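You operate a simulated robot arm through the tools that you are given. There is no shell and no other tool.

Carry out the task below with a simulated robot arm. There is one attempt and no reset: what you move stays moved.

JOB
Rinse the dirty basket from the USED tray and shelve it.
Fine: in the basin, till it is clean; rinse valve closed before it comes out; upper shelf. Set down upright: blue basket. Where these are worked on the way, their far stop is far enough and under half their travel is too little: rinse valve.
Where things are to end (x, y in the base frame): blue basket within 60 mm of [1010, -110].
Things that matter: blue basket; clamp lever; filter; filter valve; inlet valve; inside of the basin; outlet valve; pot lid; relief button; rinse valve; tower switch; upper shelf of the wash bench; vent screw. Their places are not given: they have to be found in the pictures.

Only the result counts: the job must be done as asked and must still hold three seconds after the hand-in. Knocking over, shifting, dropping, spilling or breaking anything else fails it.

ROBOT AND FRAMES
A 6-joint arm with a two-finger gripper, fixed in place. Base frame: the origin is at the foot of the arm, x ahead of it, y to its left, z up. Lengths are in mm, angles in rad, forces in N, time in s.
Its first joint turns from -2.897 to 2.897 rad. Payload 3.43 kg.
The TCP is the grasp point between the finger pads, 20 mm short of the fingertips. In the tool frame z runs along the fingers and y along their closing line. Largest opening 190 mm; the body of the gripper starts 248 mm behind the TCP.
Orientation is that of the tool frame in the base frame, as a unit quaternion [w, x, y, z]. With the fingers straight down and closing along the base's y, the tool's x points along the base's -x, its y along +y and its z along -z.

CONTROLS
- The arm moves only by the tool drive_tool. Its argument "deltas" is a list that holds one entry, the list of rows, each a list of 7 numbers: the turn, a rotation vector about the tool's x, y, z in rad, then the shift along the tool's x, y, z in mm, then the closure, from 0 (fully open) to 1 (shut). In form: [[[wx, wy, wz, dx, dy, dz, fingers], ...]]. A call has 1 to 20 rows; each row shifts and turns the commanded pose from where the row before left it, along the tool's axes as they then stand. Rows are played at 5 a second. More than 50 mm and 0.15 rad between two rows, or a gripper value outside its range, and nothing of the call is played. A pose out of reach is approached as far as the arm can. The call stops where the force on the tool passes 40 N (or 10 N more than at its start, if that is more) or the arm is blocked; 0.2 s more then pass. Each finger travels about 45 mm/s and halts on what it meets, pressing with about 39 N; the grip force reading is that of the motor and also rises with nothing between the fingers. The clock runs only during rows and for 0.2 s after the last one: add rows that do not move to give the fingers time. The reply holds the time, the measured pose of the TCP, the force on the tool along the base axes, the opening and the grip force, in the units named above and with some noise, with the torque about the TCP (base axes, N m) and any sound that the robot's microphone picked up.
- Cameras (640 x 400 px; columns grow to the right, rows downward): "scene" is fixed at [399.7, -649.9, 1650.7]; the picture's right is [-0.27, -0.96, 0.00], its down [-0.70, 0.20, -0.69] and it looks along [0.67, -0.19, -0.72] (base axes); focal length 214 px, centre (320, 200). "wrist" rides on the gripper at [70, -8, -288] in the tool frame; the picture's right is [0.12, 0.99, 0.00], its down [-0.96, 0.12, -0.25] and it looks along [-0.25, 0.03, 0.97] (tool axes); focal length 261 px, centre (320, 200).
- get_image(camera): a new picture of that camera. The clock stands still meanwhile.
- lift_body(by): slides the trunk up (or, below 0, down) by that many mm; the arm rides with it, the base frame stays. It gives what a move gives, with no picture.
- pixel_to_xyz(camera, pixels): for up to 12 pixels [column, row] of the newest picture of that camera ("zoom" is the newest enlarged one), the place [x, y, z] in the base frame of the surface seen there, good to about 3 mm. The clock stands still meanwhile.
- enlarge(camera, box): a new picture of the part [left, top, right, bottom] of that camera's present view, enlarged. The clock stands still meanwhile.
- job_done(): hands the job in; it is judged then, once.

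Open the gripper and draw the arm clear of the work before you hand the job in, unless the task says otherwise.

The tools are called as name(argument=value, ...) on one line, values as JSON. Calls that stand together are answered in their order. drive_tool: Moves the arm, as the interface text tells. Its arguments: {"type":"object","properties":{"deltas":{"type":"array","items":{"type":"array","items":{"type":"array","items":{"type":"number"}}}}},"required":["deltas"]} The other tools are called the same way: lift_body (by) slides the trunk up or down; get_image (camera) takes a picture; pixel_to_xyz (camera, pixels) gives the place of the surface under pixels of a picture; enlarge (camera, box) takes an enlarged picture of a part of a camera's view; job_done () hands the job in.

At the start:

```text
time: 0.0
position: [580.7, -101.6, 1349.0]
tcp_rot: [0.0, -0.001, 1.0, 0.0]
ft_force: [-0.6, 0.2, -0.1]
wrist_torque: [-0.01, -0.02, 0.0]
width: 190.0
grasp_force: 0.0
trunk travel left (down, up): [-179.0, 61.0]
```

scene: 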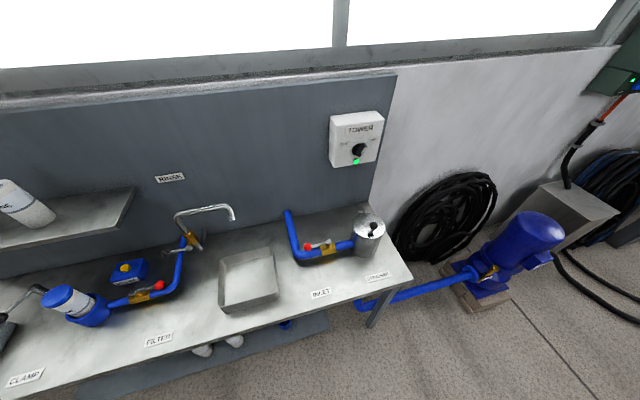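
wrist: 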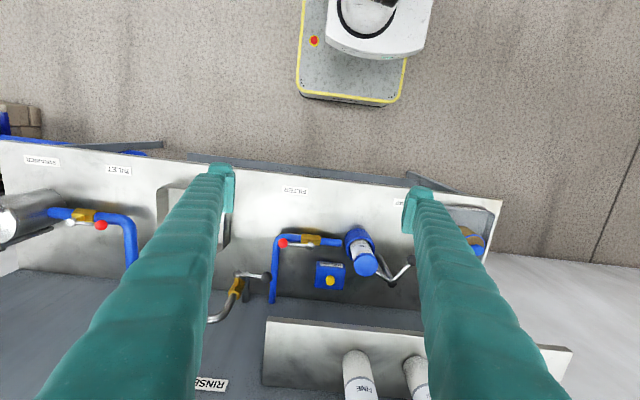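

I start by taking fresh pictures from both cameras to find the basket, basin, rinse valve and shelf.

get_image(camera="scene")

enlarge(camera="scene", box=[0, 160, 240, 400])

enlarge(camera="wrist", box=[200, 170, 600, 400])

```text
taken
```

scene: 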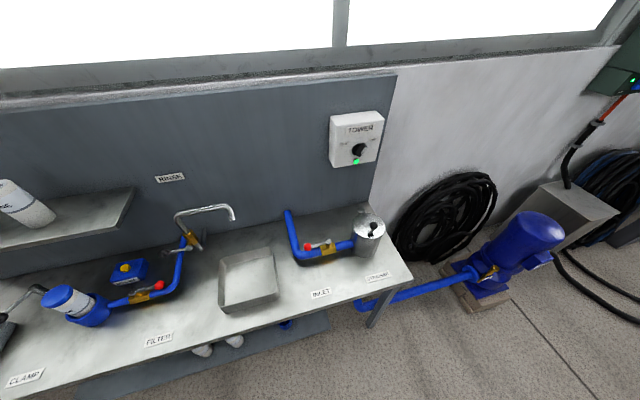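

```text
1.67 times, centred on (120, 280) of scene
```

zoom: 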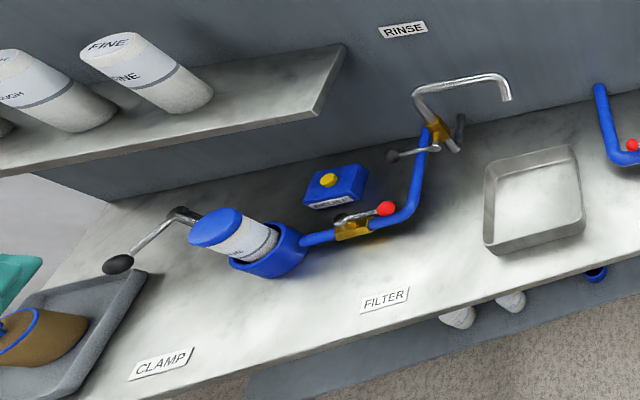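

```text
1.60 times, centred on (400, 285) of wrist
```

zoom: 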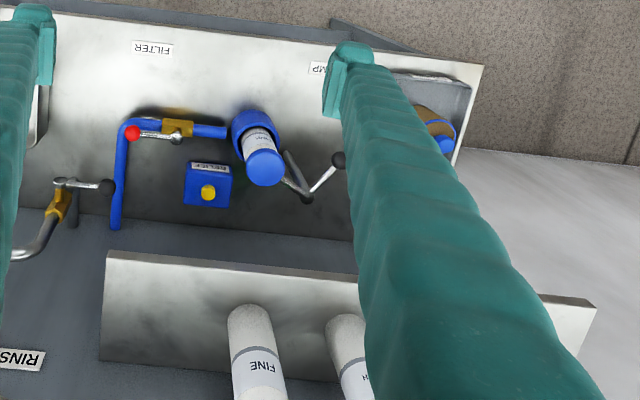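

The wrist picture shows the USED tray at the right edge, partly hidden by a finger. I query positions of tray, basin, rinse valve and shelf from the scene picture.

pixel_to_xyz(camera="scene", pixels=[[250, 285], [222, 260], [270, 250], [277, 293], [222, 305], [190, 240], [183, 247], [232, 215], [205, 210], [130, 190], [115, 225], [60, 210]])

pixel_to_xyz(camera="scene", pixels=[[8, 320], [30, 215], [5, 185], [70, 300], [45, 293], [170, 178], [158, 285], [125, 268], [100, 250], [20, 240], [25, 378], [158, 340]])

get_image(camera="wrist")

```text
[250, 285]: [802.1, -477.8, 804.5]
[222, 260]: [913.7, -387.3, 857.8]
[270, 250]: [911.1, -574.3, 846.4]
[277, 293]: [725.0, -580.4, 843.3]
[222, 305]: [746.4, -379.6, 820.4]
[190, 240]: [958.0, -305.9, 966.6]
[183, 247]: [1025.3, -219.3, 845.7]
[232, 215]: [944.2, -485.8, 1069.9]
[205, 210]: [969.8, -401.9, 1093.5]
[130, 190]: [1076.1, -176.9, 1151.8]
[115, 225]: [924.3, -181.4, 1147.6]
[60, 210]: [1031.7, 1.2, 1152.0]
```

```text
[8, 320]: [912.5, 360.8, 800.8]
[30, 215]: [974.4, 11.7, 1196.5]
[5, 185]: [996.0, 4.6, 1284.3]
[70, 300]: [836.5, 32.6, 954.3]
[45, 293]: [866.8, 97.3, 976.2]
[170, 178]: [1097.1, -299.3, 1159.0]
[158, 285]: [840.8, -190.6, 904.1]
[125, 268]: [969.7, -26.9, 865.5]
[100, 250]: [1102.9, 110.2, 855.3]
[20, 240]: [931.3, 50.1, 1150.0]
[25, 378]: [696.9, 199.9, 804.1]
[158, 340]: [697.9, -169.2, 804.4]
```

```text
taken
```

wrist: 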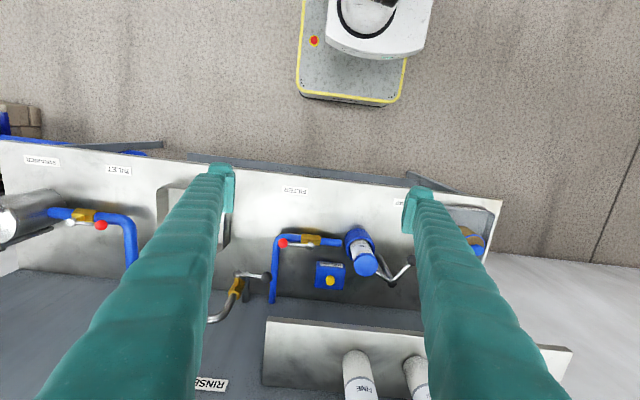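

Shelf top is at z≈1150, basin floor ≈804, and the USED tray lies at y≈+360 (scene pixel 8,320). I shift the tool sideways to y≈+250 at the same height so the wrist camera sees the tray and basket.

drive_tool(deltas=[[[0, 0, 0, 0, 45, 0, 0], [0, 0, 0, 0, 45, 0, 0], [0, 0, 0, 0, 45, 0, 0], [0, 0, 0, 0, 45, 0, 0], [0, 0, 0, 0, 45, 0, 0], [0, 0, 0, 0, 45, 0, 0], [0, 0, 0, 0, 45, 0, 0], [0, 0, 0, 0, 0, 0, 0], [0, 0, 0, 0, 0, 0, 0]]])

get_image(camera="wrist")

```text
time: 2.0
position: [579.5, 213.0, 1349.0]
tcp_rot: [0.001, 0.001, 1.0, 0.0]
ft_force: [-0.4, -0.1, 0.2]
wrist_torque: [0.0, -0.01, -0.01]
width: 189.9
grasp_force: 0.0
trunk travel left (down, up): [-179.0, 61.0]
```

```text
taken
```

wrist: 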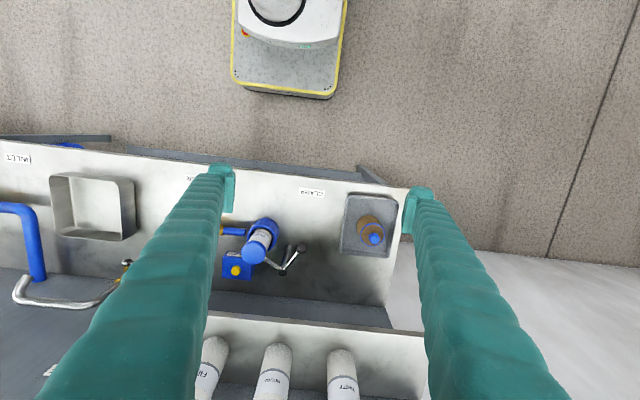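

The basket is visible at wrist pixel ~(371,230) inside the tray. I zoom in on the tray and on the neighbouring filter.

enlarge(camera="wrist", box=[320, 180, 420, 260])

pixel_to_xyz(camera="wrist", pixels=[[371, 230], [376, 239], [369, 220], [363, 228], [380, 225], [348, 245], [390, 250], [350, 197], [394, 205], [352, 235], [262, 245], [278, 273]])

pixel_to_xyz(camera="wrist", pixels=[[214, 350], [275, 350], [342, 355], [420, 335], [420, 395], [300, 325], [85, 205], [120, 280], [20, 292], [235, 330], [312, 340], [245, 390]])

```text
5.00 times, centred on (370, 220) of wrist
```

zoom: 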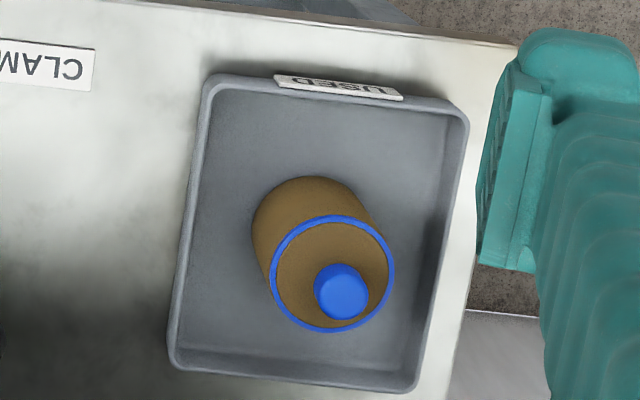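

```text
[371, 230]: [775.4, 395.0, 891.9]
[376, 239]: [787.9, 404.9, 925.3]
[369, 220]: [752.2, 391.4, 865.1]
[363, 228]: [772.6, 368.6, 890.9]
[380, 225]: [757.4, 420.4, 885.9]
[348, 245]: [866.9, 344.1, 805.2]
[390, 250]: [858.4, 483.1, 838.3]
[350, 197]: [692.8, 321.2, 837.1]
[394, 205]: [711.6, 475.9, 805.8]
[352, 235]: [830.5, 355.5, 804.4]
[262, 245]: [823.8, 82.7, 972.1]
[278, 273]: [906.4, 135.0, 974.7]
```

```text
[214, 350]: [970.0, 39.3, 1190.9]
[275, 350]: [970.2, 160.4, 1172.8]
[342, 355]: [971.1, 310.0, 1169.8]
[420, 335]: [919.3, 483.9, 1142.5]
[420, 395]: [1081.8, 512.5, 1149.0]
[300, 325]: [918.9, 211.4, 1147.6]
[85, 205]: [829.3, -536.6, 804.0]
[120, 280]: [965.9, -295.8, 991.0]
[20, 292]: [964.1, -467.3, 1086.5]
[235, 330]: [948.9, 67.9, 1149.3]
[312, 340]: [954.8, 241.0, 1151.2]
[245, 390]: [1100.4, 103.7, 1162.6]
```

The basket stands upright at about (785,397) with its knob top at z≈925, rim ≈890. Now I look closely at the rinse valve, spout and basin.

enlarge(camera="scene", box=[150, 190, 250, 260])

pixel_to_xyz(camera="zoom", pixels=[[320, 200]])

enlarge(camera="wrist", box=[0, 150, 200, 310])

```text
5.71 times, centred on (200, 225) of scene
```

zoom: 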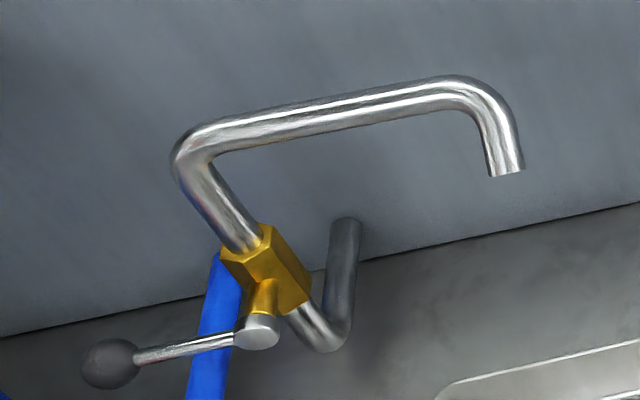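

```text
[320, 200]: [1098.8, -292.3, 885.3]
```

```text
2.50 times, centred on (100, 230) of wrist
```

zoom: 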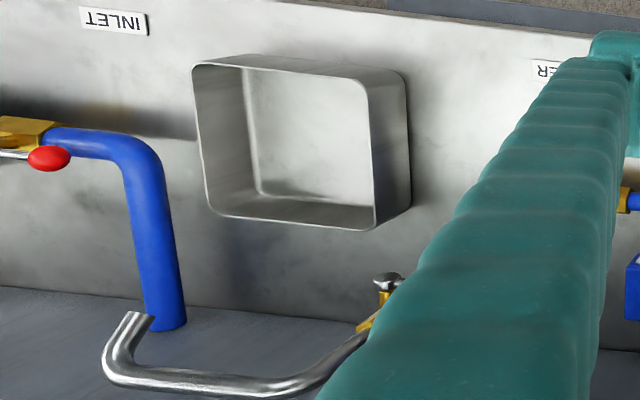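

I query points along the spout, brass valve body and lever from the scene camera zoom.

enlarge(camera="scene", box=[150, 190, 250, 260])

pixel_to_xyz(camera="zoom", pixels=[[506, 168], [495, 130], [460, 85], [400, 98], [300, 118], [200, 140], [215, 200], [265, 270], [262, 335], [185, 348], [110, 362], [320, 340]])

pixel_to_xyz(camera="zoom", pixels=[[345, 230], [340, 290], [245, 240], [295, 290], [265, 295], [235, 335], [85, 362], [135, 365], [110, 345], [110, 385], [300, 320], [210, 330]])

```text
5.71 times, centred on (200, 225) of scene
```

zoom: 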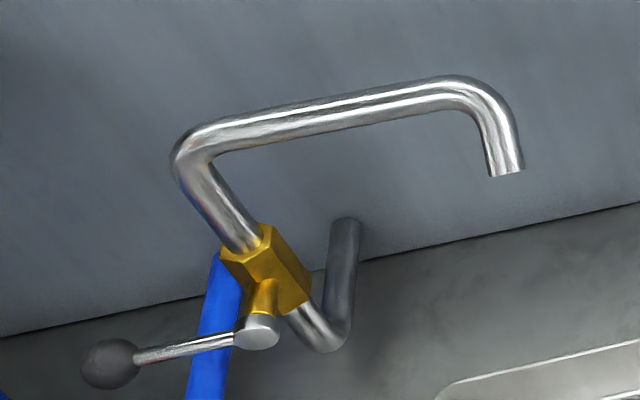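

```text
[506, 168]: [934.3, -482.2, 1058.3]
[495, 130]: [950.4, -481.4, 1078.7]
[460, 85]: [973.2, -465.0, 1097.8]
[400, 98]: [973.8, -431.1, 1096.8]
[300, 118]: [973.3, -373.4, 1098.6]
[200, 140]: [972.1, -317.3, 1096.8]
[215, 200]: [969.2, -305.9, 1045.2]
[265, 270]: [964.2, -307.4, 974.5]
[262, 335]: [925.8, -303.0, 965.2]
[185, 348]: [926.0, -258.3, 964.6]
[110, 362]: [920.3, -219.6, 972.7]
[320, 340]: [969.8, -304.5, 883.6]
```

```text
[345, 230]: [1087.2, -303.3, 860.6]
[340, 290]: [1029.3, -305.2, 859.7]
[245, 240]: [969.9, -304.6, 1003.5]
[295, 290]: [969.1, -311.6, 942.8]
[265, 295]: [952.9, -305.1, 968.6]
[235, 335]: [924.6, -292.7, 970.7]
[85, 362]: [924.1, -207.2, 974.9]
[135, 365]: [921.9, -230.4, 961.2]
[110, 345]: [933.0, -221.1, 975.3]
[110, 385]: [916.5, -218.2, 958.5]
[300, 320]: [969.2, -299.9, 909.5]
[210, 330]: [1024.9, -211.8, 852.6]
```

The rinse valve's lever is horizontal, with its hub at (926,-303,966) and ball at about (921,-219,970), turning about the x axis on a vertical pipe. The spout tip is at (934,-482,1055). Next I move over the basket at about (785,398) and z 1150, with the fingers open, to look from closer.

drive_tool(deltas=[[[0, 0, 0, -25.7, 23.1, 24.9, 0], [0, 0, 0, -25.7, 23.1, 24.9, 0], [0, 0, 0, -25.7, 23.1, 24.9, 0], [0, 0, 0, -25.7, 23.1, 24.9, 0], [0, 0, 0, -25.7, 23.1, 24.9, 0], [0, 0, 0, -25.7, 23.1, 24.9, 0], [0, 0, 0, -25.7, 23.1, 24.9, 0], [0, 0, 0, -25.7, 23.1, 24.9, 0], [0, 0, 0, 0, 0, 0, 0], [0, 0, 0, 0, 0, 0, 0]]])

get_image(camera="wrist")

get_image(camera="scene")

```text
time: 4.2
position: [785.4, 398.4, 1151.4]
tcp_rot: [0.0, 0.001, 1.0, 0.001]
ft_force: [0.4, -0.1, -0.2]
wrist_torque: [0.01, -0.03, 0.02]
width: 189.8
grasp_force: 0.1
trunk travel left (down, up): [-179.0, 61.0]
```

```text
taken
```

wrist: 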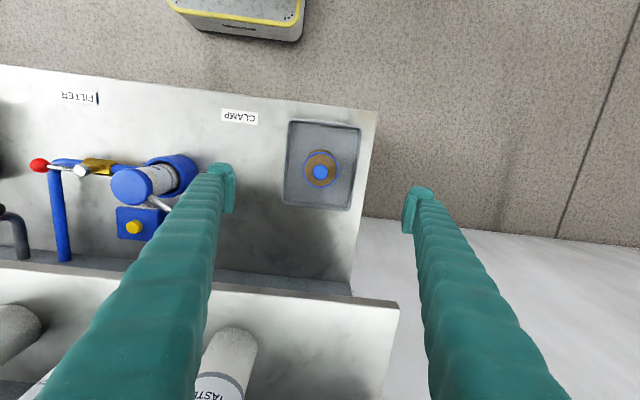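

```text
taken
```

scene: 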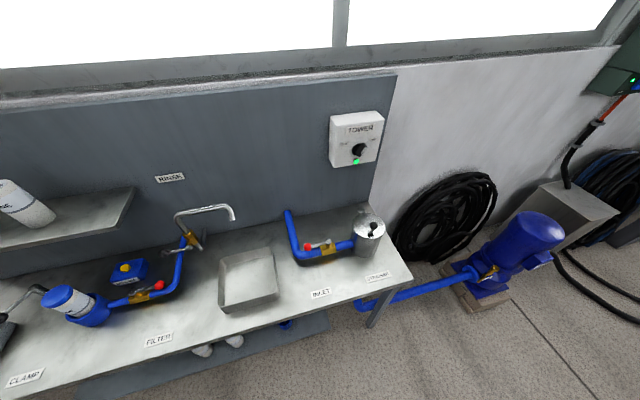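

The basket now sits at wrist pixel ~(320,172). I zoom and measure the knob, rim and the bottles on the shelf.

enlarge(camera="wrist", box=[270, 115, 370, 215])

pixel_to_xyz(camera="wrist", pixels=[[320, 172], [320, 165], [320, 178], [313, 172], [327, 172], [320, 155], [320, 188], [304, 170], [336, 172], [310, 160], [295, 195], [345, 135]])

```text
4.00 times, centred on (320, 165) of wrist
```

zoom: 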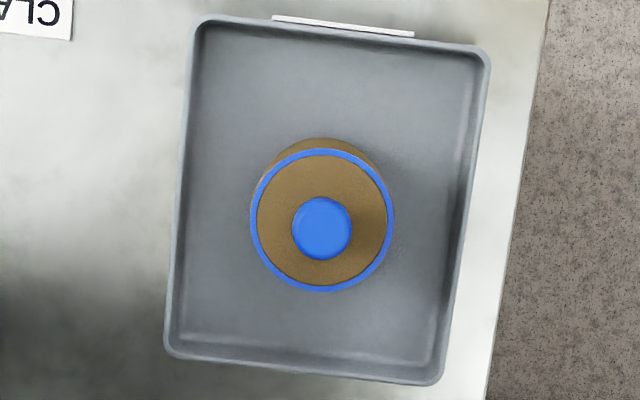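

```text
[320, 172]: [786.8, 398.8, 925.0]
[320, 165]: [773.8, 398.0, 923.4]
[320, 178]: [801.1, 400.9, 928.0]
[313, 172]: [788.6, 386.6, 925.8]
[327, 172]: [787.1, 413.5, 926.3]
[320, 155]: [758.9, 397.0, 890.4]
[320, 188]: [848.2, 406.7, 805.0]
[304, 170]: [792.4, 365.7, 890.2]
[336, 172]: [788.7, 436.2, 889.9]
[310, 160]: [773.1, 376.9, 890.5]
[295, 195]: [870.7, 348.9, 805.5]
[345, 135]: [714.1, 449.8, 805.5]
```

Knob centre is (787,399), top z≈925, 30 mm wide; rim disc at z≈890. I descend with the fingers part-closed (about 70 mm) to TCP z≈914 around the knob.

drive_tool(deltas=[[[0, 0, 0, -1.6, 1, 0, 0.63], [0, 0, 0, 0, 0, 35, 0.63], [0, 0, 0, 0, 0, 35, 0.63], [0, 0, 0, 0, 0, 35, 0.63], [0, 0, 0, 0, 0, 35, 0.63], [0, 0, 0, 0, 0, 35, 0.63], [0, 0, 0, 0, 0, 30, 0.63], [0, 0, 0, 0, 0, 15, 0.63], [0, 0, 0, 0, 0, 10, 0.63], [0, 0, 0, 0, 0, 7, 0.63], [0, 0, 0, 0, 0, 0, 0.63], [0, 0, 0, 0, 0, 0, 0.63]]])

get_image(camera="wrist")

```text
time: 6.8
position: [787.6, 397.8, 912.7]
tcp_rot: [0.0, 0.0, 1.0, 0.0]
ft_force: [0.4, -0.2, 1.0]
wrist_torque: [0.01, -0.04, 0.03]
width: 70.3
grasp_force: 0.0
trunk travel left (down, up): [-179.0, 61.0]
```

```text
taken
```

wrist: 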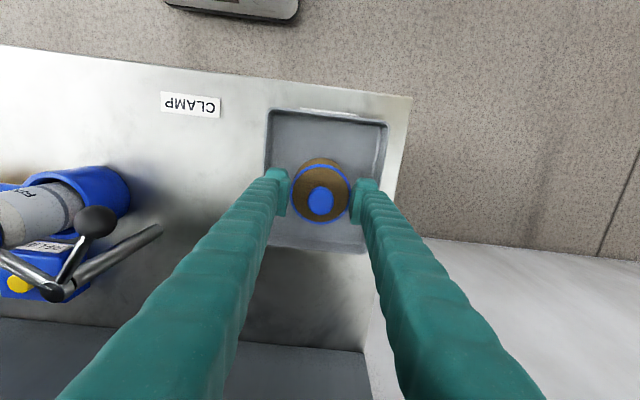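

The fingers straddle the knob (pixel 320,200). I close the grip on it.

drive_tool(deltas=[[[0, 0, 0, 0, 0, 0, 1], [0, 0, 0, 0, 0, 0, 1], [0, 0, 0, 0, 0, 0, 1], [0, 0, 0, 0, 0, 0, 1], [0, 0, 0, 0, 0, 0, 1], [0, 0, 0, 0, 0, 0, 1]]])

```text
time: 8.2
position: [786.1, 399.0, 912.7]
tcp_rot: [0.0, 0.0, 1.0, 0.0]
ft_force: [0.0, -0.2, -0.5]
wrist_torque: [-0.02, 0.0, 0.01]
width: 28.2
grasp_force: 39.2
trunk travel left (down, up): [-179.0, 61.0]
```

Width 28.2 mm and grip 39 N: the knob is held. I lift straight up, slowly first.

drive_tool(deltas=[[[0, 0, 0, 0, 0, -10, 1], [0, 0, 0, 0, 0, -20, 1], [0, 0, 0, 0, 0, -30, 1], [0, 0, 0, 0, 0, -35, 1], [0, 0, 0, 0, 0, -35, 1], [0, 0, 0, 0, 0, -35, 1], [0, 0, 0, 0, 0, -35, 1], [0, 0, 0, 0, 0, -20, 1], [0, 0, 0, 0, 0, -10, 1], [0, 0, 0, 0, 0, 0, 1], [0, 0, 0, 0, 0, 0, 1]]])

get_image(camera="wrist")

```text
time: 10.6
position: [787.2, 399.2, 1144.0]
tcp_rot: [0.001, 0.001, 1.0, 0.0]
ft_force: [-0.8, -0.1, 0.6]
wrist_torque: [0.03, -0.01, -0.03]
width: 0.0
grasp_force: 34.3
trunk travel left (down, up): [-179.0, 61.0]
```

```text
taken
```

wrist: 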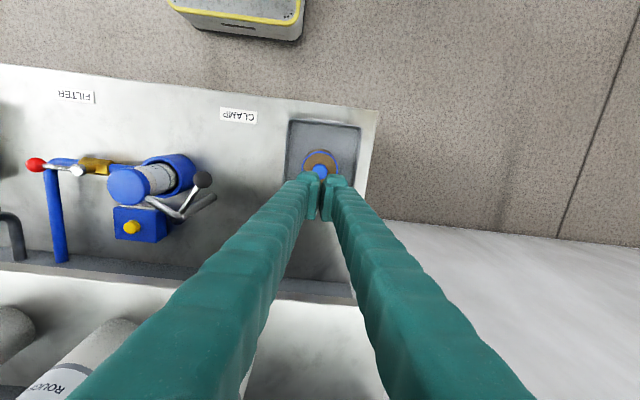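

Width fell to 0 during the lift: the knob slipped out. The basket still seems to be in the tray at pixel (320,165). I zoom to check its pose before regripping.

enlarge(camera="wrist", box=[270, 110, 370, 220])

pixel_to_xyz(camera="wrist", pixels=[[320, 170], [320, 155], [306, 165], [335, 165], [312, 158], [328, 158], [296, 180], [344, 185]])

```text
3.64 times, centred on (320, 165) of wrist
```

zoom: 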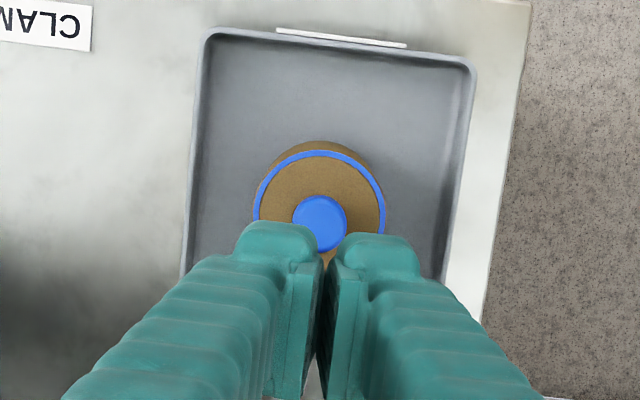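

```text
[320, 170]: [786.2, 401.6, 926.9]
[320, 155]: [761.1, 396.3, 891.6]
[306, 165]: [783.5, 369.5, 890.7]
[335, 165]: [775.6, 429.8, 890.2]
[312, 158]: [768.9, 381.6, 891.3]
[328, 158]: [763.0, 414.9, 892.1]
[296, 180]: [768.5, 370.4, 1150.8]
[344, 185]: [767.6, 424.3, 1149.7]
```

The basket is unchanged and upright; the knob is too slick to lift by. I will instead grip the 76 mm body: opening ~100 mm, descend to TCP z≈866 so the tips stay above the tray walls (838).

drive_tool(deltas=[[[0, 0, 0, 0, 0.8, 0, 0.47], [0, 0, 0, 0, 0, 0, 0.47], [0, 0, 0, 0, 0, 0, 0.47], [0, 0, 0, 0, 0, 0, 0.47], [0, 0, 0, 0, 0, 0, 0.47], [0, 0, 0, 0, 0, 0, 0.47], [0, 0, 0, 0, 0, 35, 0.47], [0, 0, 0, 0, 0, 35, 0.47], [0, 0, 0, 0, 0, 35, 0.47], [0, 0, 0, 0, 0, 35, 0.47], [0, 0, 0, 0, 0, 35, 0.47], [0, 0, 0, 0, 0, 20, 0.47], [0, 0, 0, 0, 0, 0, 0.47]]])

get_image(camera="wrist")

```text
time: 13.4
position: [787.5, 398.5, 946.7]
tcp_rot: [0.0, 0.001, 1.0, 0.0]
ft_force: [0.1, 0.5, 0.3]
wrist_torque: [0.01, 0.01, 0.01]
width: 100.7
grasp_force: 0.0
trunk travel left (down, up): [-179.0, 61.0]
```

```text
taken
```

wrist: 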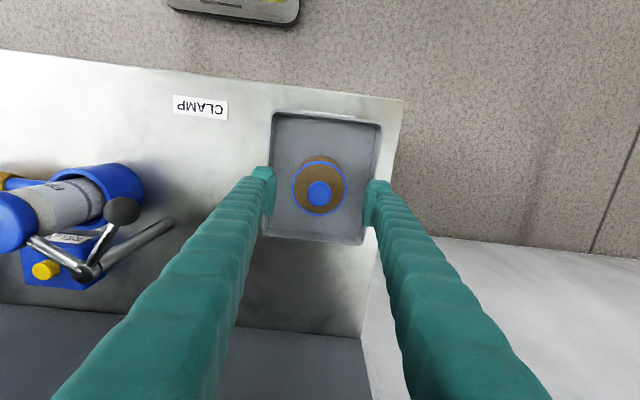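

The basket rim (320,188) is centred between the fingers (272 to 368). I descend the remaining ~80 mm in smaller steps.

drive_tool(deltas=[[[0, 0, 0, 0, 1, 20, 0.47], [0, 0, 0, 0, 0, 20, 0.47], [0, 0, 0, 0, 0, 15, 0.47], [0, 0, 0, 0, 0, 15, 0.47], [0, 0, 0, 0, 0, 10, 0.47], [0, 0, 0, 0, 0, 0, 0.47], [0, 0, 0, 0, 0, 0, 1], [0, 0, 0, 0, 0, 0, 1], [0, 0, 0, 0, 0, 0, 1], [0, 0, 0, 0, 0, 0, 1], [0, 0, 0, 0, 0, 0, 1]]])

```text
time: 15.8
position: [786.2, 400.8, 867.9]
tcp_rot: [0.0, 0.001, 1.0, 0.001]
ft_force: [-0.3, -0.4, 0.5]
wrist_torque: [-0.01, 0.01, -0.03]
width: 76.4
grasp_force: 39.1
trunk travel left (down, up): [-179.0, 61.0]
```

Width 76.4 mm and 39 N: the body is gripped. I make a small test lift and check that it holds.

drive_tool(deltas=[[[0, 0, 0, 0, 0, -5, 1], [0, 0, 0, 0, 0, -10, 1], [0, 0, 0, 0, 0, -15, 1], [0, 0, 0, 0, 0, -20, 1], [0, 0, 0, 0, 0, 0, 1], [0, 0, 0, 0, 0, 0, 1]]])

enlarge(camera="wrist", box=[240, 110, 400, 260])

```text
time: 17.2
position: [786.8, 401.2, 918.2]
tcp_rot: [0.0, 0.0, 1.0, 0.0]
ft_force: [0.1, -0.7, -0.4]
wrist_torque: [0.01, 0.02, 0.02]
width: 76.5
grasp_force: 39.2
trunk travel left (down, up): [-179.0, 61.0]
```

```text
2.67 times, centred on (320, 185) of wrist
```

zoom: 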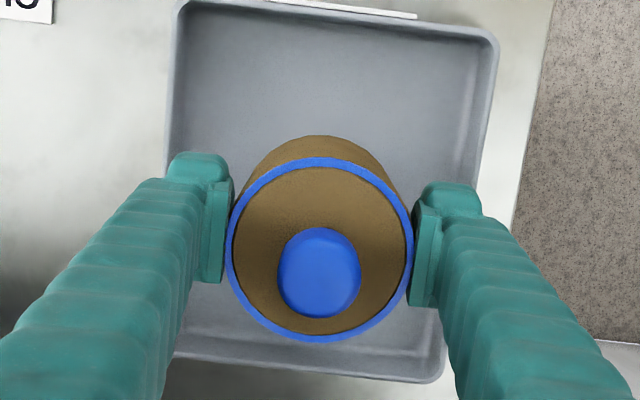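

I check the height of the knob and rim to confirm that the basket rose with the gripper.

pixel_to_xyz(camera="zoom", pixels=[[320, 275], [320, 163], [320, 190], [232, 250], [408, 250], [320, 335]])

```text
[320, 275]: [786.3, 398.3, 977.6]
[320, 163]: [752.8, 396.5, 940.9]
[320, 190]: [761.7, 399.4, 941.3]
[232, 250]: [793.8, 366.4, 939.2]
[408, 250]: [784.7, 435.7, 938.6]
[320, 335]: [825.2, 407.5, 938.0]
```

The knob rose from 926 to 977, so the basket is held (rim = TCP+22, bottom = TCP−63). I lift to z≈1120 and then travel along y toward the basin.

drive_tool(deltas=[[[0, 0, 0, 0, 0, -20, 1], [0, 0, 0, 0, 0, -30, 1], [0, 0, 0, 0, 0, -35, 1], [0, 0, 0, 0, 0, -35, 1], [0, 0, 0, 0, 0, -35, 1], [0, 0, 0, 0, 0, -30, 1], [0, 0, 0, 0, 0, -17, 1], [0, 0, 0, 10, -15, 0, 1], [0, 0, 0, 10, -25, 0, 1], [0, 0, 0, 10, -35, 0, 1], [0, 0, 0, 0, -40, 0, 1], [0, 0, 0, 0, -40, 0, 1], [0, 0, 0, 0, -40, 0, 1], [0, 0, 0, 0, -40, 0, 1], [0, 0, 0, 0, -40, 0, 1], [0, 0, 0, 0, -40, 0, 1], [0, 0, 0, 0, -40, 0, 1], [0, 0, 0, 0, -40, 0, 1], [0, 0, 0, 0, -40, 0, 1]]])

```text
time: 21.2
position: [756.9, -35.0, 1121.4]
tcp_rot: [0.0, -0.001, 1.0, -0.001]
ft_force: [0.3, 0.7, -0.7]
wrist_torque: [-0.2, 0.01, -0.01]
width: 76.2
grasp_force: 38.7
trunk travel left (down, up): [-179.0, 61.0]
```

The basket is still held at y≈−35. I continue along y to y≈−478 over the basin.

drive_tool(deltas=[[[0, 0, 0, 0, -40, 0, 1], [0, 0, 0, 0, -40, 0, 1], [0, 0, 0, 0, -40, 0, 1], [0, 0, 0, 0, -40, 0, 1], [0, 0, 0, 0, -40, 0, 1], [0, 0, 0, 0, -40, 0, 1], [0, 0, 0, -10, -40, 0, 1], [0, 0, 0, -10, -40, 0, 1], [0, 0, 0, -10, -40, 0, 1], [0, 0, 0, -10, -40, 0, 1], [0, 0, 0, -10, -28, 0, 1], [0, 0, 0, -8, -15, 0, 1], [0, 0, 0, 0, 0, 0, 1], [0, 0, 0, 0, 0, 0, 1]]])

get_image(camera="wrist")

get_image(camera="scene")

```text
time: 24.2
position: [814.5, -477.4, 1120.1]
tcp_rot: [0.0, 0.001, 1.0, 0.0]
ft_force: [0.0, -0.8, -1.6]
wrist_torque: [0.03, 0.01, -0.01]
width: 76.4
grasp_force: 38.9
trunk travel left (down, up): [-179.0, 61.0]
```

```text
taken
```

wrist: 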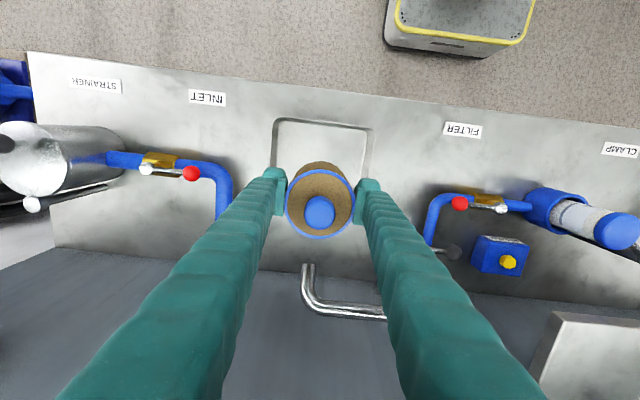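

```text
taken
```

scene: 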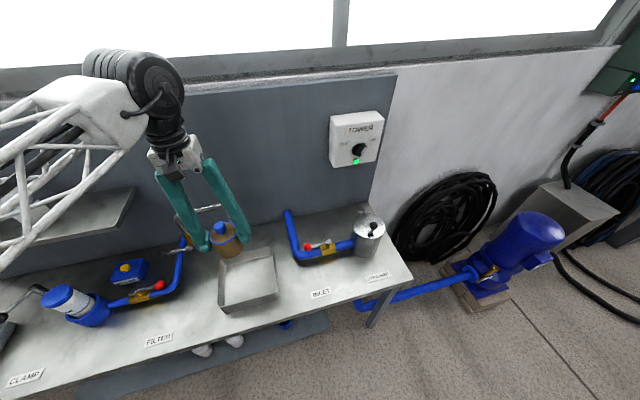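

The basket is above the basin. I measure the basin walls and floor seen around the fingers before lowering.

enlarge(camera="wrist", box=[240, 100, 400, 330])

pixel_to_xyz(camera="wrist", pixels=[[275, 150], [283, 160], [371, 155], [362, 160], [320, 123], [320, 132], [320, 155], [300, 145], [345, 145], [308, 270], [320, 305], [275, 120]])

pixel_to_xyz(camera="scene", pixels=[[222, 262], [223, 285], [240, 285], [255, 252], [268, 262], [275, 280], [277, 293], [225, 312], [250, 300], [219, 270], [232, 268], [272, 248]])

```text
1.74 times, centred on (320, 215) of wrist
```

zoom: 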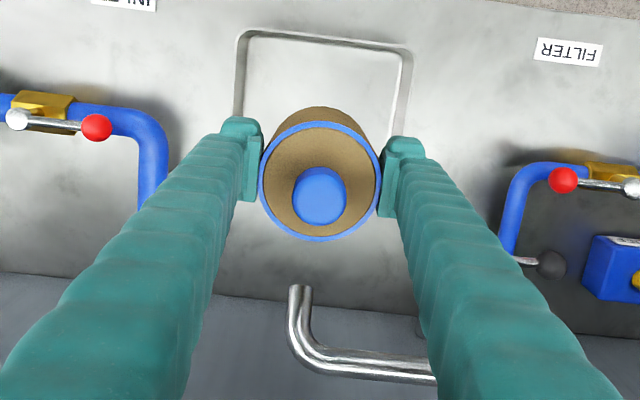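

```text
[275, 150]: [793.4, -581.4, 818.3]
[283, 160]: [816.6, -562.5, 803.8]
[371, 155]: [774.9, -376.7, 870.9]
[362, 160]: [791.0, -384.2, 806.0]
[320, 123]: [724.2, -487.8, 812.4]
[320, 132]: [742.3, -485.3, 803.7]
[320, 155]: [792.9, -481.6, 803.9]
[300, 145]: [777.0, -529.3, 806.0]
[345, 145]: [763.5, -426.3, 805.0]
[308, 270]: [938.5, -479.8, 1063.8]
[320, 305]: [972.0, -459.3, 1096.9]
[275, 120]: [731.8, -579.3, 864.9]
```

```text
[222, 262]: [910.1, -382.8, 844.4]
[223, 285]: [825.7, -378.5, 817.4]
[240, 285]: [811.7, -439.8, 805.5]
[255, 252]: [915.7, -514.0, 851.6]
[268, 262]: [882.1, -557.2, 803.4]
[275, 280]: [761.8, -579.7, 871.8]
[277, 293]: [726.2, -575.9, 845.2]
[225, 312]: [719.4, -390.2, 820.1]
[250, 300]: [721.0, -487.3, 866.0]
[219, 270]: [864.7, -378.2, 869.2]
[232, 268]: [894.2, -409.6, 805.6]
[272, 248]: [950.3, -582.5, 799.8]
```

Basin spans x 722–915, y −581..−378, floor 804, wall tops ≈872. I lower the basket to about (818,−480) with bottom on the floor (TCP≈868), slow at the end.

drive_tool(deltas=[[[0, 0, 0, -3.5, -2.6, 15, 1], [0, 0, 0, 0, 0, 30, 1], [0, 0, 0, 0, 0, 35, 1], [0, 0, 0, 0, 0, 35, 1], [0, 0, 0, 0, 0, 35, 1], [0, 0, 0, 0, 0, 35, 1], [0, 0, 0, 0, 0, 25, 1], [0, 0, 0, 0, 0, 15, 1], [0, 0, 0, 0, 0, 10, 1], [0, 0, 0, 0, 0, 6, 1], [0, 0, 0, 0, 0, 4, 1], [0, 0, 0, 0, 0, 3, 1], [0, 0, 0, 0, 0, 2, 1], [0, 0, 0, 0, 0, 0, 1]]])

get_image(camera="wrist")

```text
time: 27.2
position: [819.2, -480.5, 870.2]
tcp_rot: [0.001, 0.0, 1.0, 0.0]
ft_force: [0.3, 0.0, -1.0]
wrist_torque: [0.01, 0.02, 0.01]
width: 76.3
grasp_force: 38.4
trunk travel left (down, up): [-179.0, 61.0]
```

```text
taken
```

wrist: 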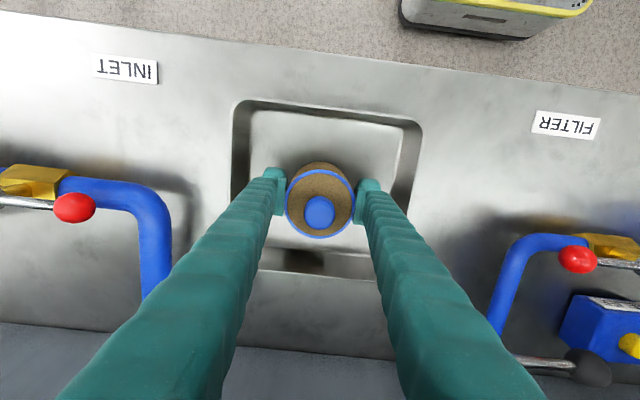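

No contact force yet at z 870. I lower in 1 mm steps, watching the force.

drive_tool(deltas=[[[0, 0, 0, 0, 0, 1, 1], [0, 0, 0, 0, 0, 1, 1], [0, 0, 0, 0, 0, 1, 1], [0, 0, 0, 0, 0, 0, 1]]])

```text
time: 28.2
position: [819.1, -480.5, 869.0]
tcp_rot: [0.001, 0.0, 1.0, 0.0]
ft_force: [1.3, 0.2, 14.9]
wrist_torque: [0.07, 0.11, -0.02]
width: 76.6
grasp_force: 38.7
trunk travel left (down, up): [-179.0, 61.0]
```

A 15 N upward force shows that the basket rests on the basin floor. I open to ~100 mm and retreat upward.

drive_tool(deltas=[[[0, 0, 0, 0, 0, -1, 1], [0, 0, 0, 0, 0, 0, 0.47], [0, 0, 0, 0, 0, 0, 0.47], [0, 0, 0, 0, 0, 0, 0.47], [0, 0, 0, 0, 0, -15, 0.47], [0, 0, 0, 0, 0, -30, 0.47], [0, 0, 0, 0, 0, -35, 0.47], [0, 0, 0, 0, 0, -35, 0.47], [0, 0, 0, 0, 0, -35, 0.47], [0, 0, 0, 0, 0, -35, 0.47], [0, 0, 0, 0, 0, -35, 0.47], [0, 0, 0, 0, 0, -30, 0.47], [0, 0, 0, 0, 0, 0, 0.47]]])

get_image(camera="wrist")

get_image(camera="scene")

```text
time: 31.0
position: [818.8, -479.2, 1118.7]
tcp_rot: [0.0, 0.0, 1.0, 0.0]
ft_force: [0.5, 0.4, 0.2]
wrist_torque: [-0.05, 0.03, 0.0]
width: 100.8
grasp_force: 0.1
trunk travel left (down, up): [-179.0, 61.0]
```

```text
taken
```

wrist: 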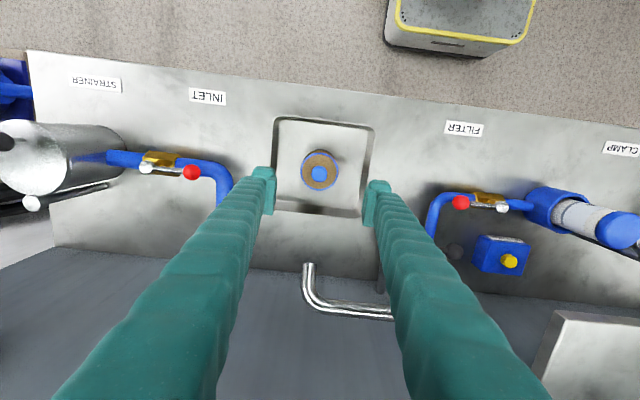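

```text
taken
```

scene: 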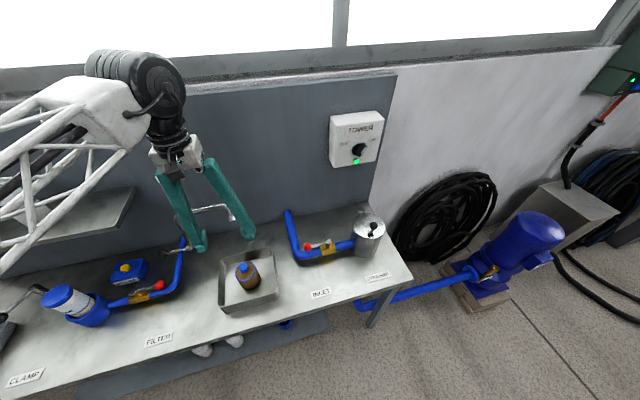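

The basket stands upright in the basin at about (819,−480). Now I move back and up to about (780,−260,1200) with the fingers wide open, to see the rinse valve closely.

drive_tool(deltas=[[[0, 0, 0, 5, 30, -15, 0.2], [0, 0, 0, 5, 35, -15, 0.1], [0, 0, 0, 5, 40, -15, 0], [0, 0, 0, 8, 40, -15, 0], [0, 0, 0, 8, 40, -15, 0], [0, 0, 0, 8, 34, -6, 0], [0, 0, 0, 0, 0, 0, 0], [0, 0, 0, 0, 0, 0, 0], [0, 0, 0, 0, 0, 0, 0]]])

get_image(camera="wrist")

enlarge(camera="wrist", box=[220, 150, 420, 350])

```text
time: 33.0
position: [780.8, -261.3, 1198.4]
tcp_rot: [0.001, 0.0, 1.0, 0.0]
ft_force: [0.1, 0.4, -0.1]
wrist_torque: [0.02, 0.02, 0.0]
width: 190.0
grasp_force: 0.0
trunk travel left (down, up): [-179.0, 61.0]
```

```text
taken
```

wrist: 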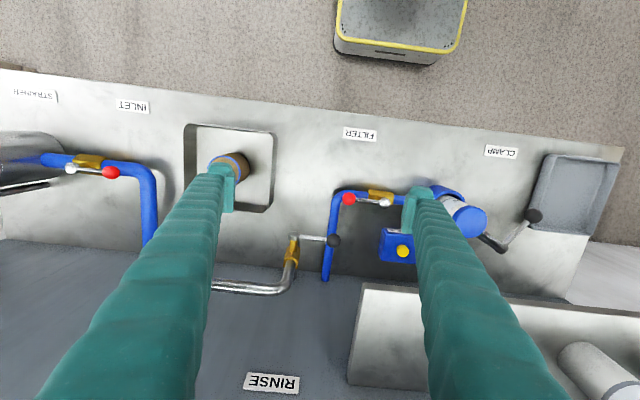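

```text
2.00 times, centred on (320, 250) of wrist
```

zoom: 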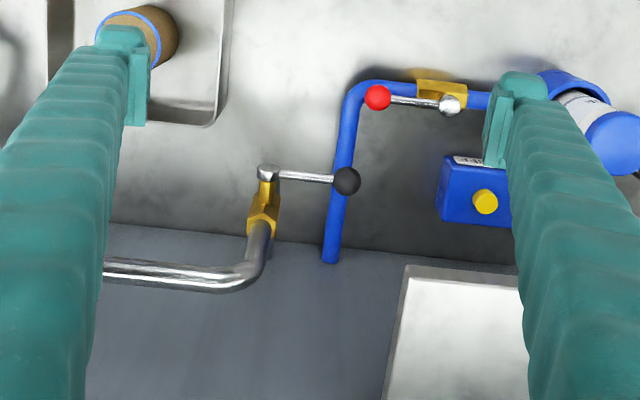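

Now I see the lever clearly: hub at zoom (268,173), ball at (347,181), blue pipe beneath. I measure these.

pixel_to_xyz(camera="zoom", pixels=[[347, 181], [335, 181], [359, 181], [347, 169], [347, 193], [310, 178], [268, 173], [262, 210], [340, 150], [335, 230], [350, 110], [262, 250]])

pixel_to_xyz(camera="zoom", pixels=[[410, 290], [408, 275], [385, 395], [500, 290], [340, 200], [330, 255], [377, 97], [400, 90], [450, 105], [485, 200], [230, 285], [295, 178]])

```text
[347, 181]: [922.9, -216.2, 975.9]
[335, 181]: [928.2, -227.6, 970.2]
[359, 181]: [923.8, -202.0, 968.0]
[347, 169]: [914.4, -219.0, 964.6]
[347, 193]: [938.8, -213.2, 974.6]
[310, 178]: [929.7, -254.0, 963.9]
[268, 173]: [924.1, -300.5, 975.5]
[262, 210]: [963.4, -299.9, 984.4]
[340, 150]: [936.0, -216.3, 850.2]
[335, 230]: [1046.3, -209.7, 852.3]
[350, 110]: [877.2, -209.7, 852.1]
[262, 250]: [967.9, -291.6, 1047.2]
```

```text
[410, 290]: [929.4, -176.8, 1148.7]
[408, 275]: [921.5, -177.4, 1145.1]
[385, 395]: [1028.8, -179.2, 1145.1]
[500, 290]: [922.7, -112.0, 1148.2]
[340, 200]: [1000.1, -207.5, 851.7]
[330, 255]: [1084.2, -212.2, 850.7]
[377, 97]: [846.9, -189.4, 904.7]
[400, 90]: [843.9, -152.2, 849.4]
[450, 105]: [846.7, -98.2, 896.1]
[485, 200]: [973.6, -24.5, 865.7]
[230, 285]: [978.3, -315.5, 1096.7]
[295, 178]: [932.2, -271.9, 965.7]
```

Ball centre ≈(928,−215,964), radius ~14; hub axis ≈(y −303, z 963); the blue pipe below tops out at z≈851; the shelf end is at y≈−177. I turn the tool −90° about its axis so the fingers close along base x, keeping the camera on the side away from the shelf.

drive_tool(deltas=[[[0, 0, -0.1428, 0, 0, 0, 0.3], [0, 0, -0.1428, 0, 0, 0, 0.68], [0, 0, -0.1428, 0, 0, 0, 0.68], [0, 0, -0.1428, 0, 0, 0, 0.68], [0, 0, -0.1428, 0, 0, 0, 0.68], [0, 0, -0.1428, 0, 0, 0, 0.68], [0, 0, -0.1428, 0, 0, 0, 0.68], [0, 0, -0.1428, 0, 0, 0, 0.68], [0, 0, -0.1428, 0, 0, 0, 0.68], [0, 0, -0.1428, 0, 0, 0, 0.68], [0, 0, -0.1428, 0, 0, 0, 0.68], [0, 0, 0, 0, 0, 0, 0.68], [0, 0, 0, 0, 0, 0, 0.68]]])

get_image(camera="wrist")

```text
time: 35.8
position: [780.0, -260.2, 1200.0]
tcp_rot: [-0.001, -0.707, 0.707, 0.0]
ft_force: [0.3, -0.1, -0.4]
wrist_torque: [0.01, -0.01, -0.03]
width: 60.7
grasp_force: 0.0
trunk travel left (down, up): [-179.0, 61.0]
```

```text
taken
```

wrist: 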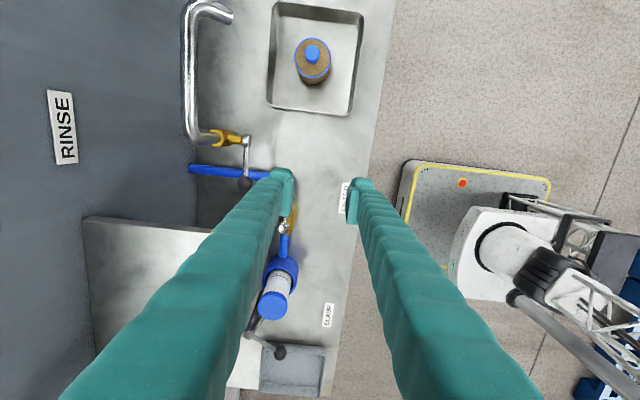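

Tool x now points along base −y and tool y along base −x. I move over the ball at (928,−215), staying at z 1200 for now.

drive_tool(deltas=[[[0, 0, 0, -9, -30, 0, 0.68], [0, 0, 0, -9, -30, 0, 0.68], [0, 0, 0, -9, -30, 0, 0.68], [0, 0, 0, -9, -30, 0, 0.68], [0, 0, 0, -9, -28, 0, 0.68], [0, 0, 0, 0, 0, 0, 0.68], [0, 0, 0, 0, 0, 0, 0.68]]])

get_image(camera="wrist")

get_image(camera="scene")

```text
time: 37.4
position: [927.2, -215.9, 1198.9]
tcp_rot: [-0.001, 0.708, -0.707, 0.001]
ft_force: [0.3, 0.0, -0.8]
wrist_torque: [-0.01, 0.02, 0.01]
width: 61.0
grasp_force: 0.1
trunk travel left (down, up): [-179.0, 61.0]
```

```text
taken
```

wrist: 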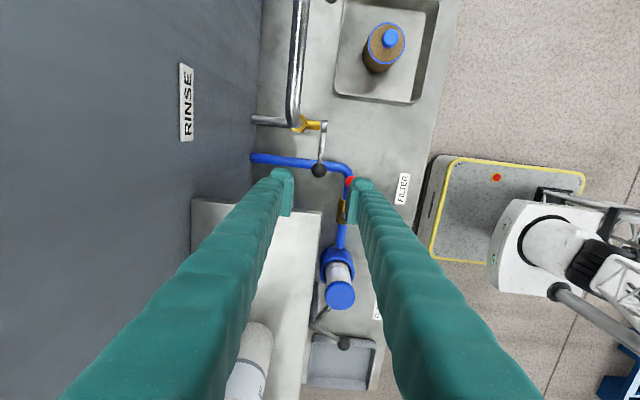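

```text
taken
```

scene: 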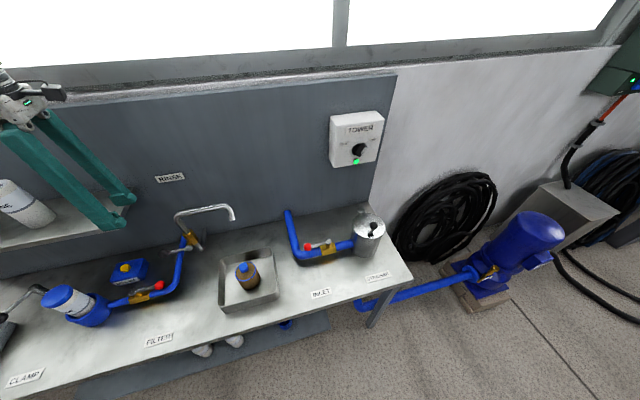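

The ball appears at wrist pixel (319,171), between the fingers. I check its coordinates and the shelf edge from this angle.

pixel_to_xyz(camera="wrist", pixels=[[319, 170], [313, 170], [325, 170], [319, 164], [319, 176], [322, 150], [323, 125], [312, 124], [310, 215], [320, 215], [350, 183], [257, 350]])

enlarge(camera="wrist", box=[260, 100, 380, 230])

```text
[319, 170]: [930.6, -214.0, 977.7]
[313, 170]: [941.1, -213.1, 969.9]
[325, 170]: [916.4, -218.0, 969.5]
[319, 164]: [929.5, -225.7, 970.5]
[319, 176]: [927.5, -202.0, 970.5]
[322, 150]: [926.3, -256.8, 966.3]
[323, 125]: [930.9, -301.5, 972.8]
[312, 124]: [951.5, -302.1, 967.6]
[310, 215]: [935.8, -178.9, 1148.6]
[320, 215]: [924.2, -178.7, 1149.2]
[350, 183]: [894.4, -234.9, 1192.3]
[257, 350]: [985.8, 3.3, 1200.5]
```

```text
3.08 times, centred on (320, 165) of wrist
```

zoom: 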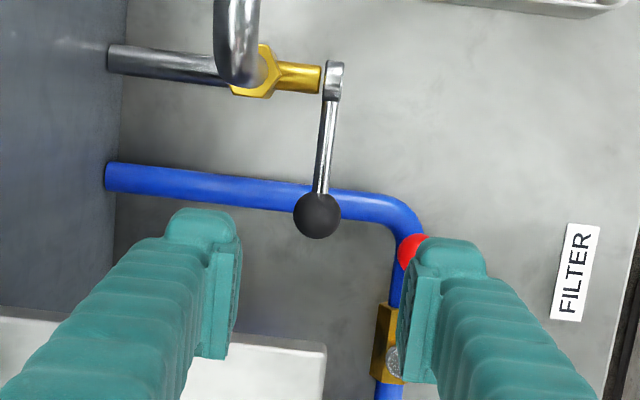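

Ball centre is about (928.5,−214,964). I descend straight down around it with 60 mm opening to TCP z≈964, clear of the shelf end by ~16 mm.

drive_tool(deltas=[[[0, 0, 0, -1.5, -1, 20, 0.68], [0, 0, 0, 0, 0, 30, 0.68], [0, 0, 0, 0, 0, 30, 0.68], [0, 0, 0, 0, 0, 30, 0.68], [0, 0, 0, 0, 0, 30, 0.68], [0, 0, 0, 0, 0, 30, 0.68], [0, 0, 0, 0, 0, 30, 0.68], [0, 0, 0, 0, 0, 20, 0.68], [0, 0, 0, 0, 0, 14, 0.68], [0, 0, 0, 0, 0, 0, 0.68], [0, 0, 0, 0, 0, 0, 0.68]]])

get_image(camera="wrist")

get_image(camera="scene")

```text
time: 39.8
position: [929.3, -214.9, 964.6]
tcp_rot: [0.001, -0.707, 0.707, -0.001]
ft_force: [-0.4, -0.2, 0.3]
wrist_torque: [-0.03, 0.03, 0.05]
width: 60.6
grasp_force: 0.1
trunk travel left (down, up): [-179.0, 61.0]
```

```text
taken
```

wrist: 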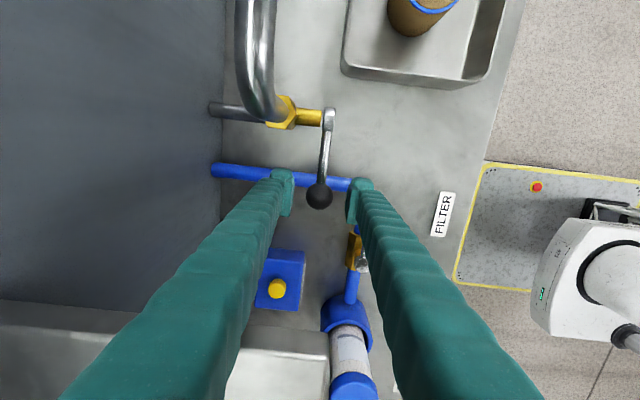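

```text
taken
```

scene: 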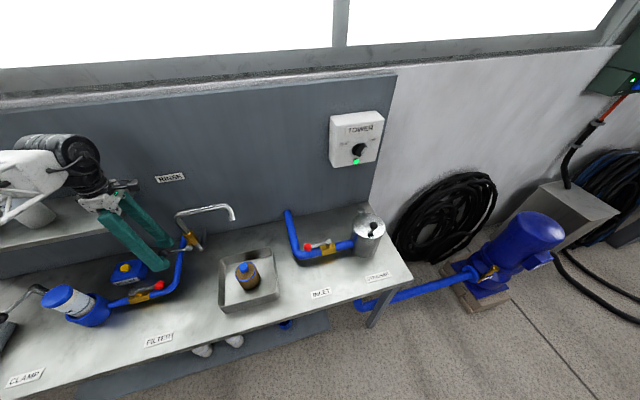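

The ball (pixel 319,196) is centred between the pads. I close the grip on it.

drive_tool(deltas=[[[0, 0, 0, 0, 0, 0, 1], [0, 0, 0, 0, 0, 0, 1], [0, 0, 0, 0, 0, 0, 1], [0, 0, 0, 0, 0, 0, 1], [0, 0, 0, 0, 0, 0, 1]]])

```text
time: 41.0
position: [930.1, -214.0, 965.8]
tcp_rot: [0.001, 0.707, -0.707, 0.0]
ft_force: [12.8, -1.7, 0.3]
wrist_torque: [-0.12, -0.1, 0.02]
width: 30.3
grasp_force: 44.9
trunk travel left (down, up): [-179.0, 61.0]
```

Ball gripped (30 mm). A 12.8 N force in +x says the ball is a little farther in x; I shift 1 mm in +x and then test a small upward move of the lever.

drive_tool(deltas=[[[0, 0, 0, 0, -1.2, 0, 1], [0, 0, 0, 0, 0, 0, 1]]])

```text
time: 41.6
position: [929.7, -214.0, 964.7]
tcp_rot: [0.0, 0.708, -0.707, 0.0]
ft_force: [2.1, -0.5, 0.2]
wrist_torque: [-0.04, -0.01, 0.01]
width: 30.3
grasp_force: 45.2
trunk travel left (down, up): [-179.0, 61.0]
```

Force relaxed to 2 N. Now I try 4 mm upward and read the force.

drive_tool(deltas=[[[0, 0, 0, 0, 0, -2, 1], [0, 0, 0, 0, 0, -2, 1], [0, 0, 0, 0, 0, 0, 1]]])

```text
time: 42.4
position: [930.2, -213.7, 969.1]
tcp_rot: [0.0, -0.707, 0.707, 0.0]
ft_force: [-8.0, 2.1, -17.1]
wrist_torque: [1.3, 0.04, 0.03]
width: 30.6
grasp_force: 45.3
trunk travel left (down, up): [-179.0, 61.0]
```

Resistance of 17 N against the upward move. I go back and try downward instead to compare.

drive_tool(deltas=[[[0, 0, 0, 0, 0, 2, 1], [0, 0, 0, 0, 0, 2, 1], [0, 0, 0, 0, 0, 0, 1]]])

drive_tool(deltas=[[[0, 0, 0, 0, 0, 2, 1], [0, 0, 0, 0, 0, 2, 1], [0, 0, 0, 0, 0, 0, 1]]])

```text
time: 43.2
position: [929.6, -215.2, 967.8]
tcp_rot: [0.0, 0.707, -0.707, 0.001]
ft_force: [-8.3, 4.1, 15.1]
wrist_torque: [-0.98, 0.1, -0.07]
width: 30.3
grasp_force: 44.9
trunk travel left (down, up): [-179.0, 61.0]
```

```text
time: 44.0
position: [931.0, -214.7, 961.5]
tcp_rot: [0.001, 0.707, -0.707, 0.0]
ft_force: [-0.9, 2.2, 14.1]
wrist_torque: [0.11, 0.02, -0.02]
width: 29.2
grasp_force: 45.2
trunk travel left (down, up): [-179.0, 61.0]
```

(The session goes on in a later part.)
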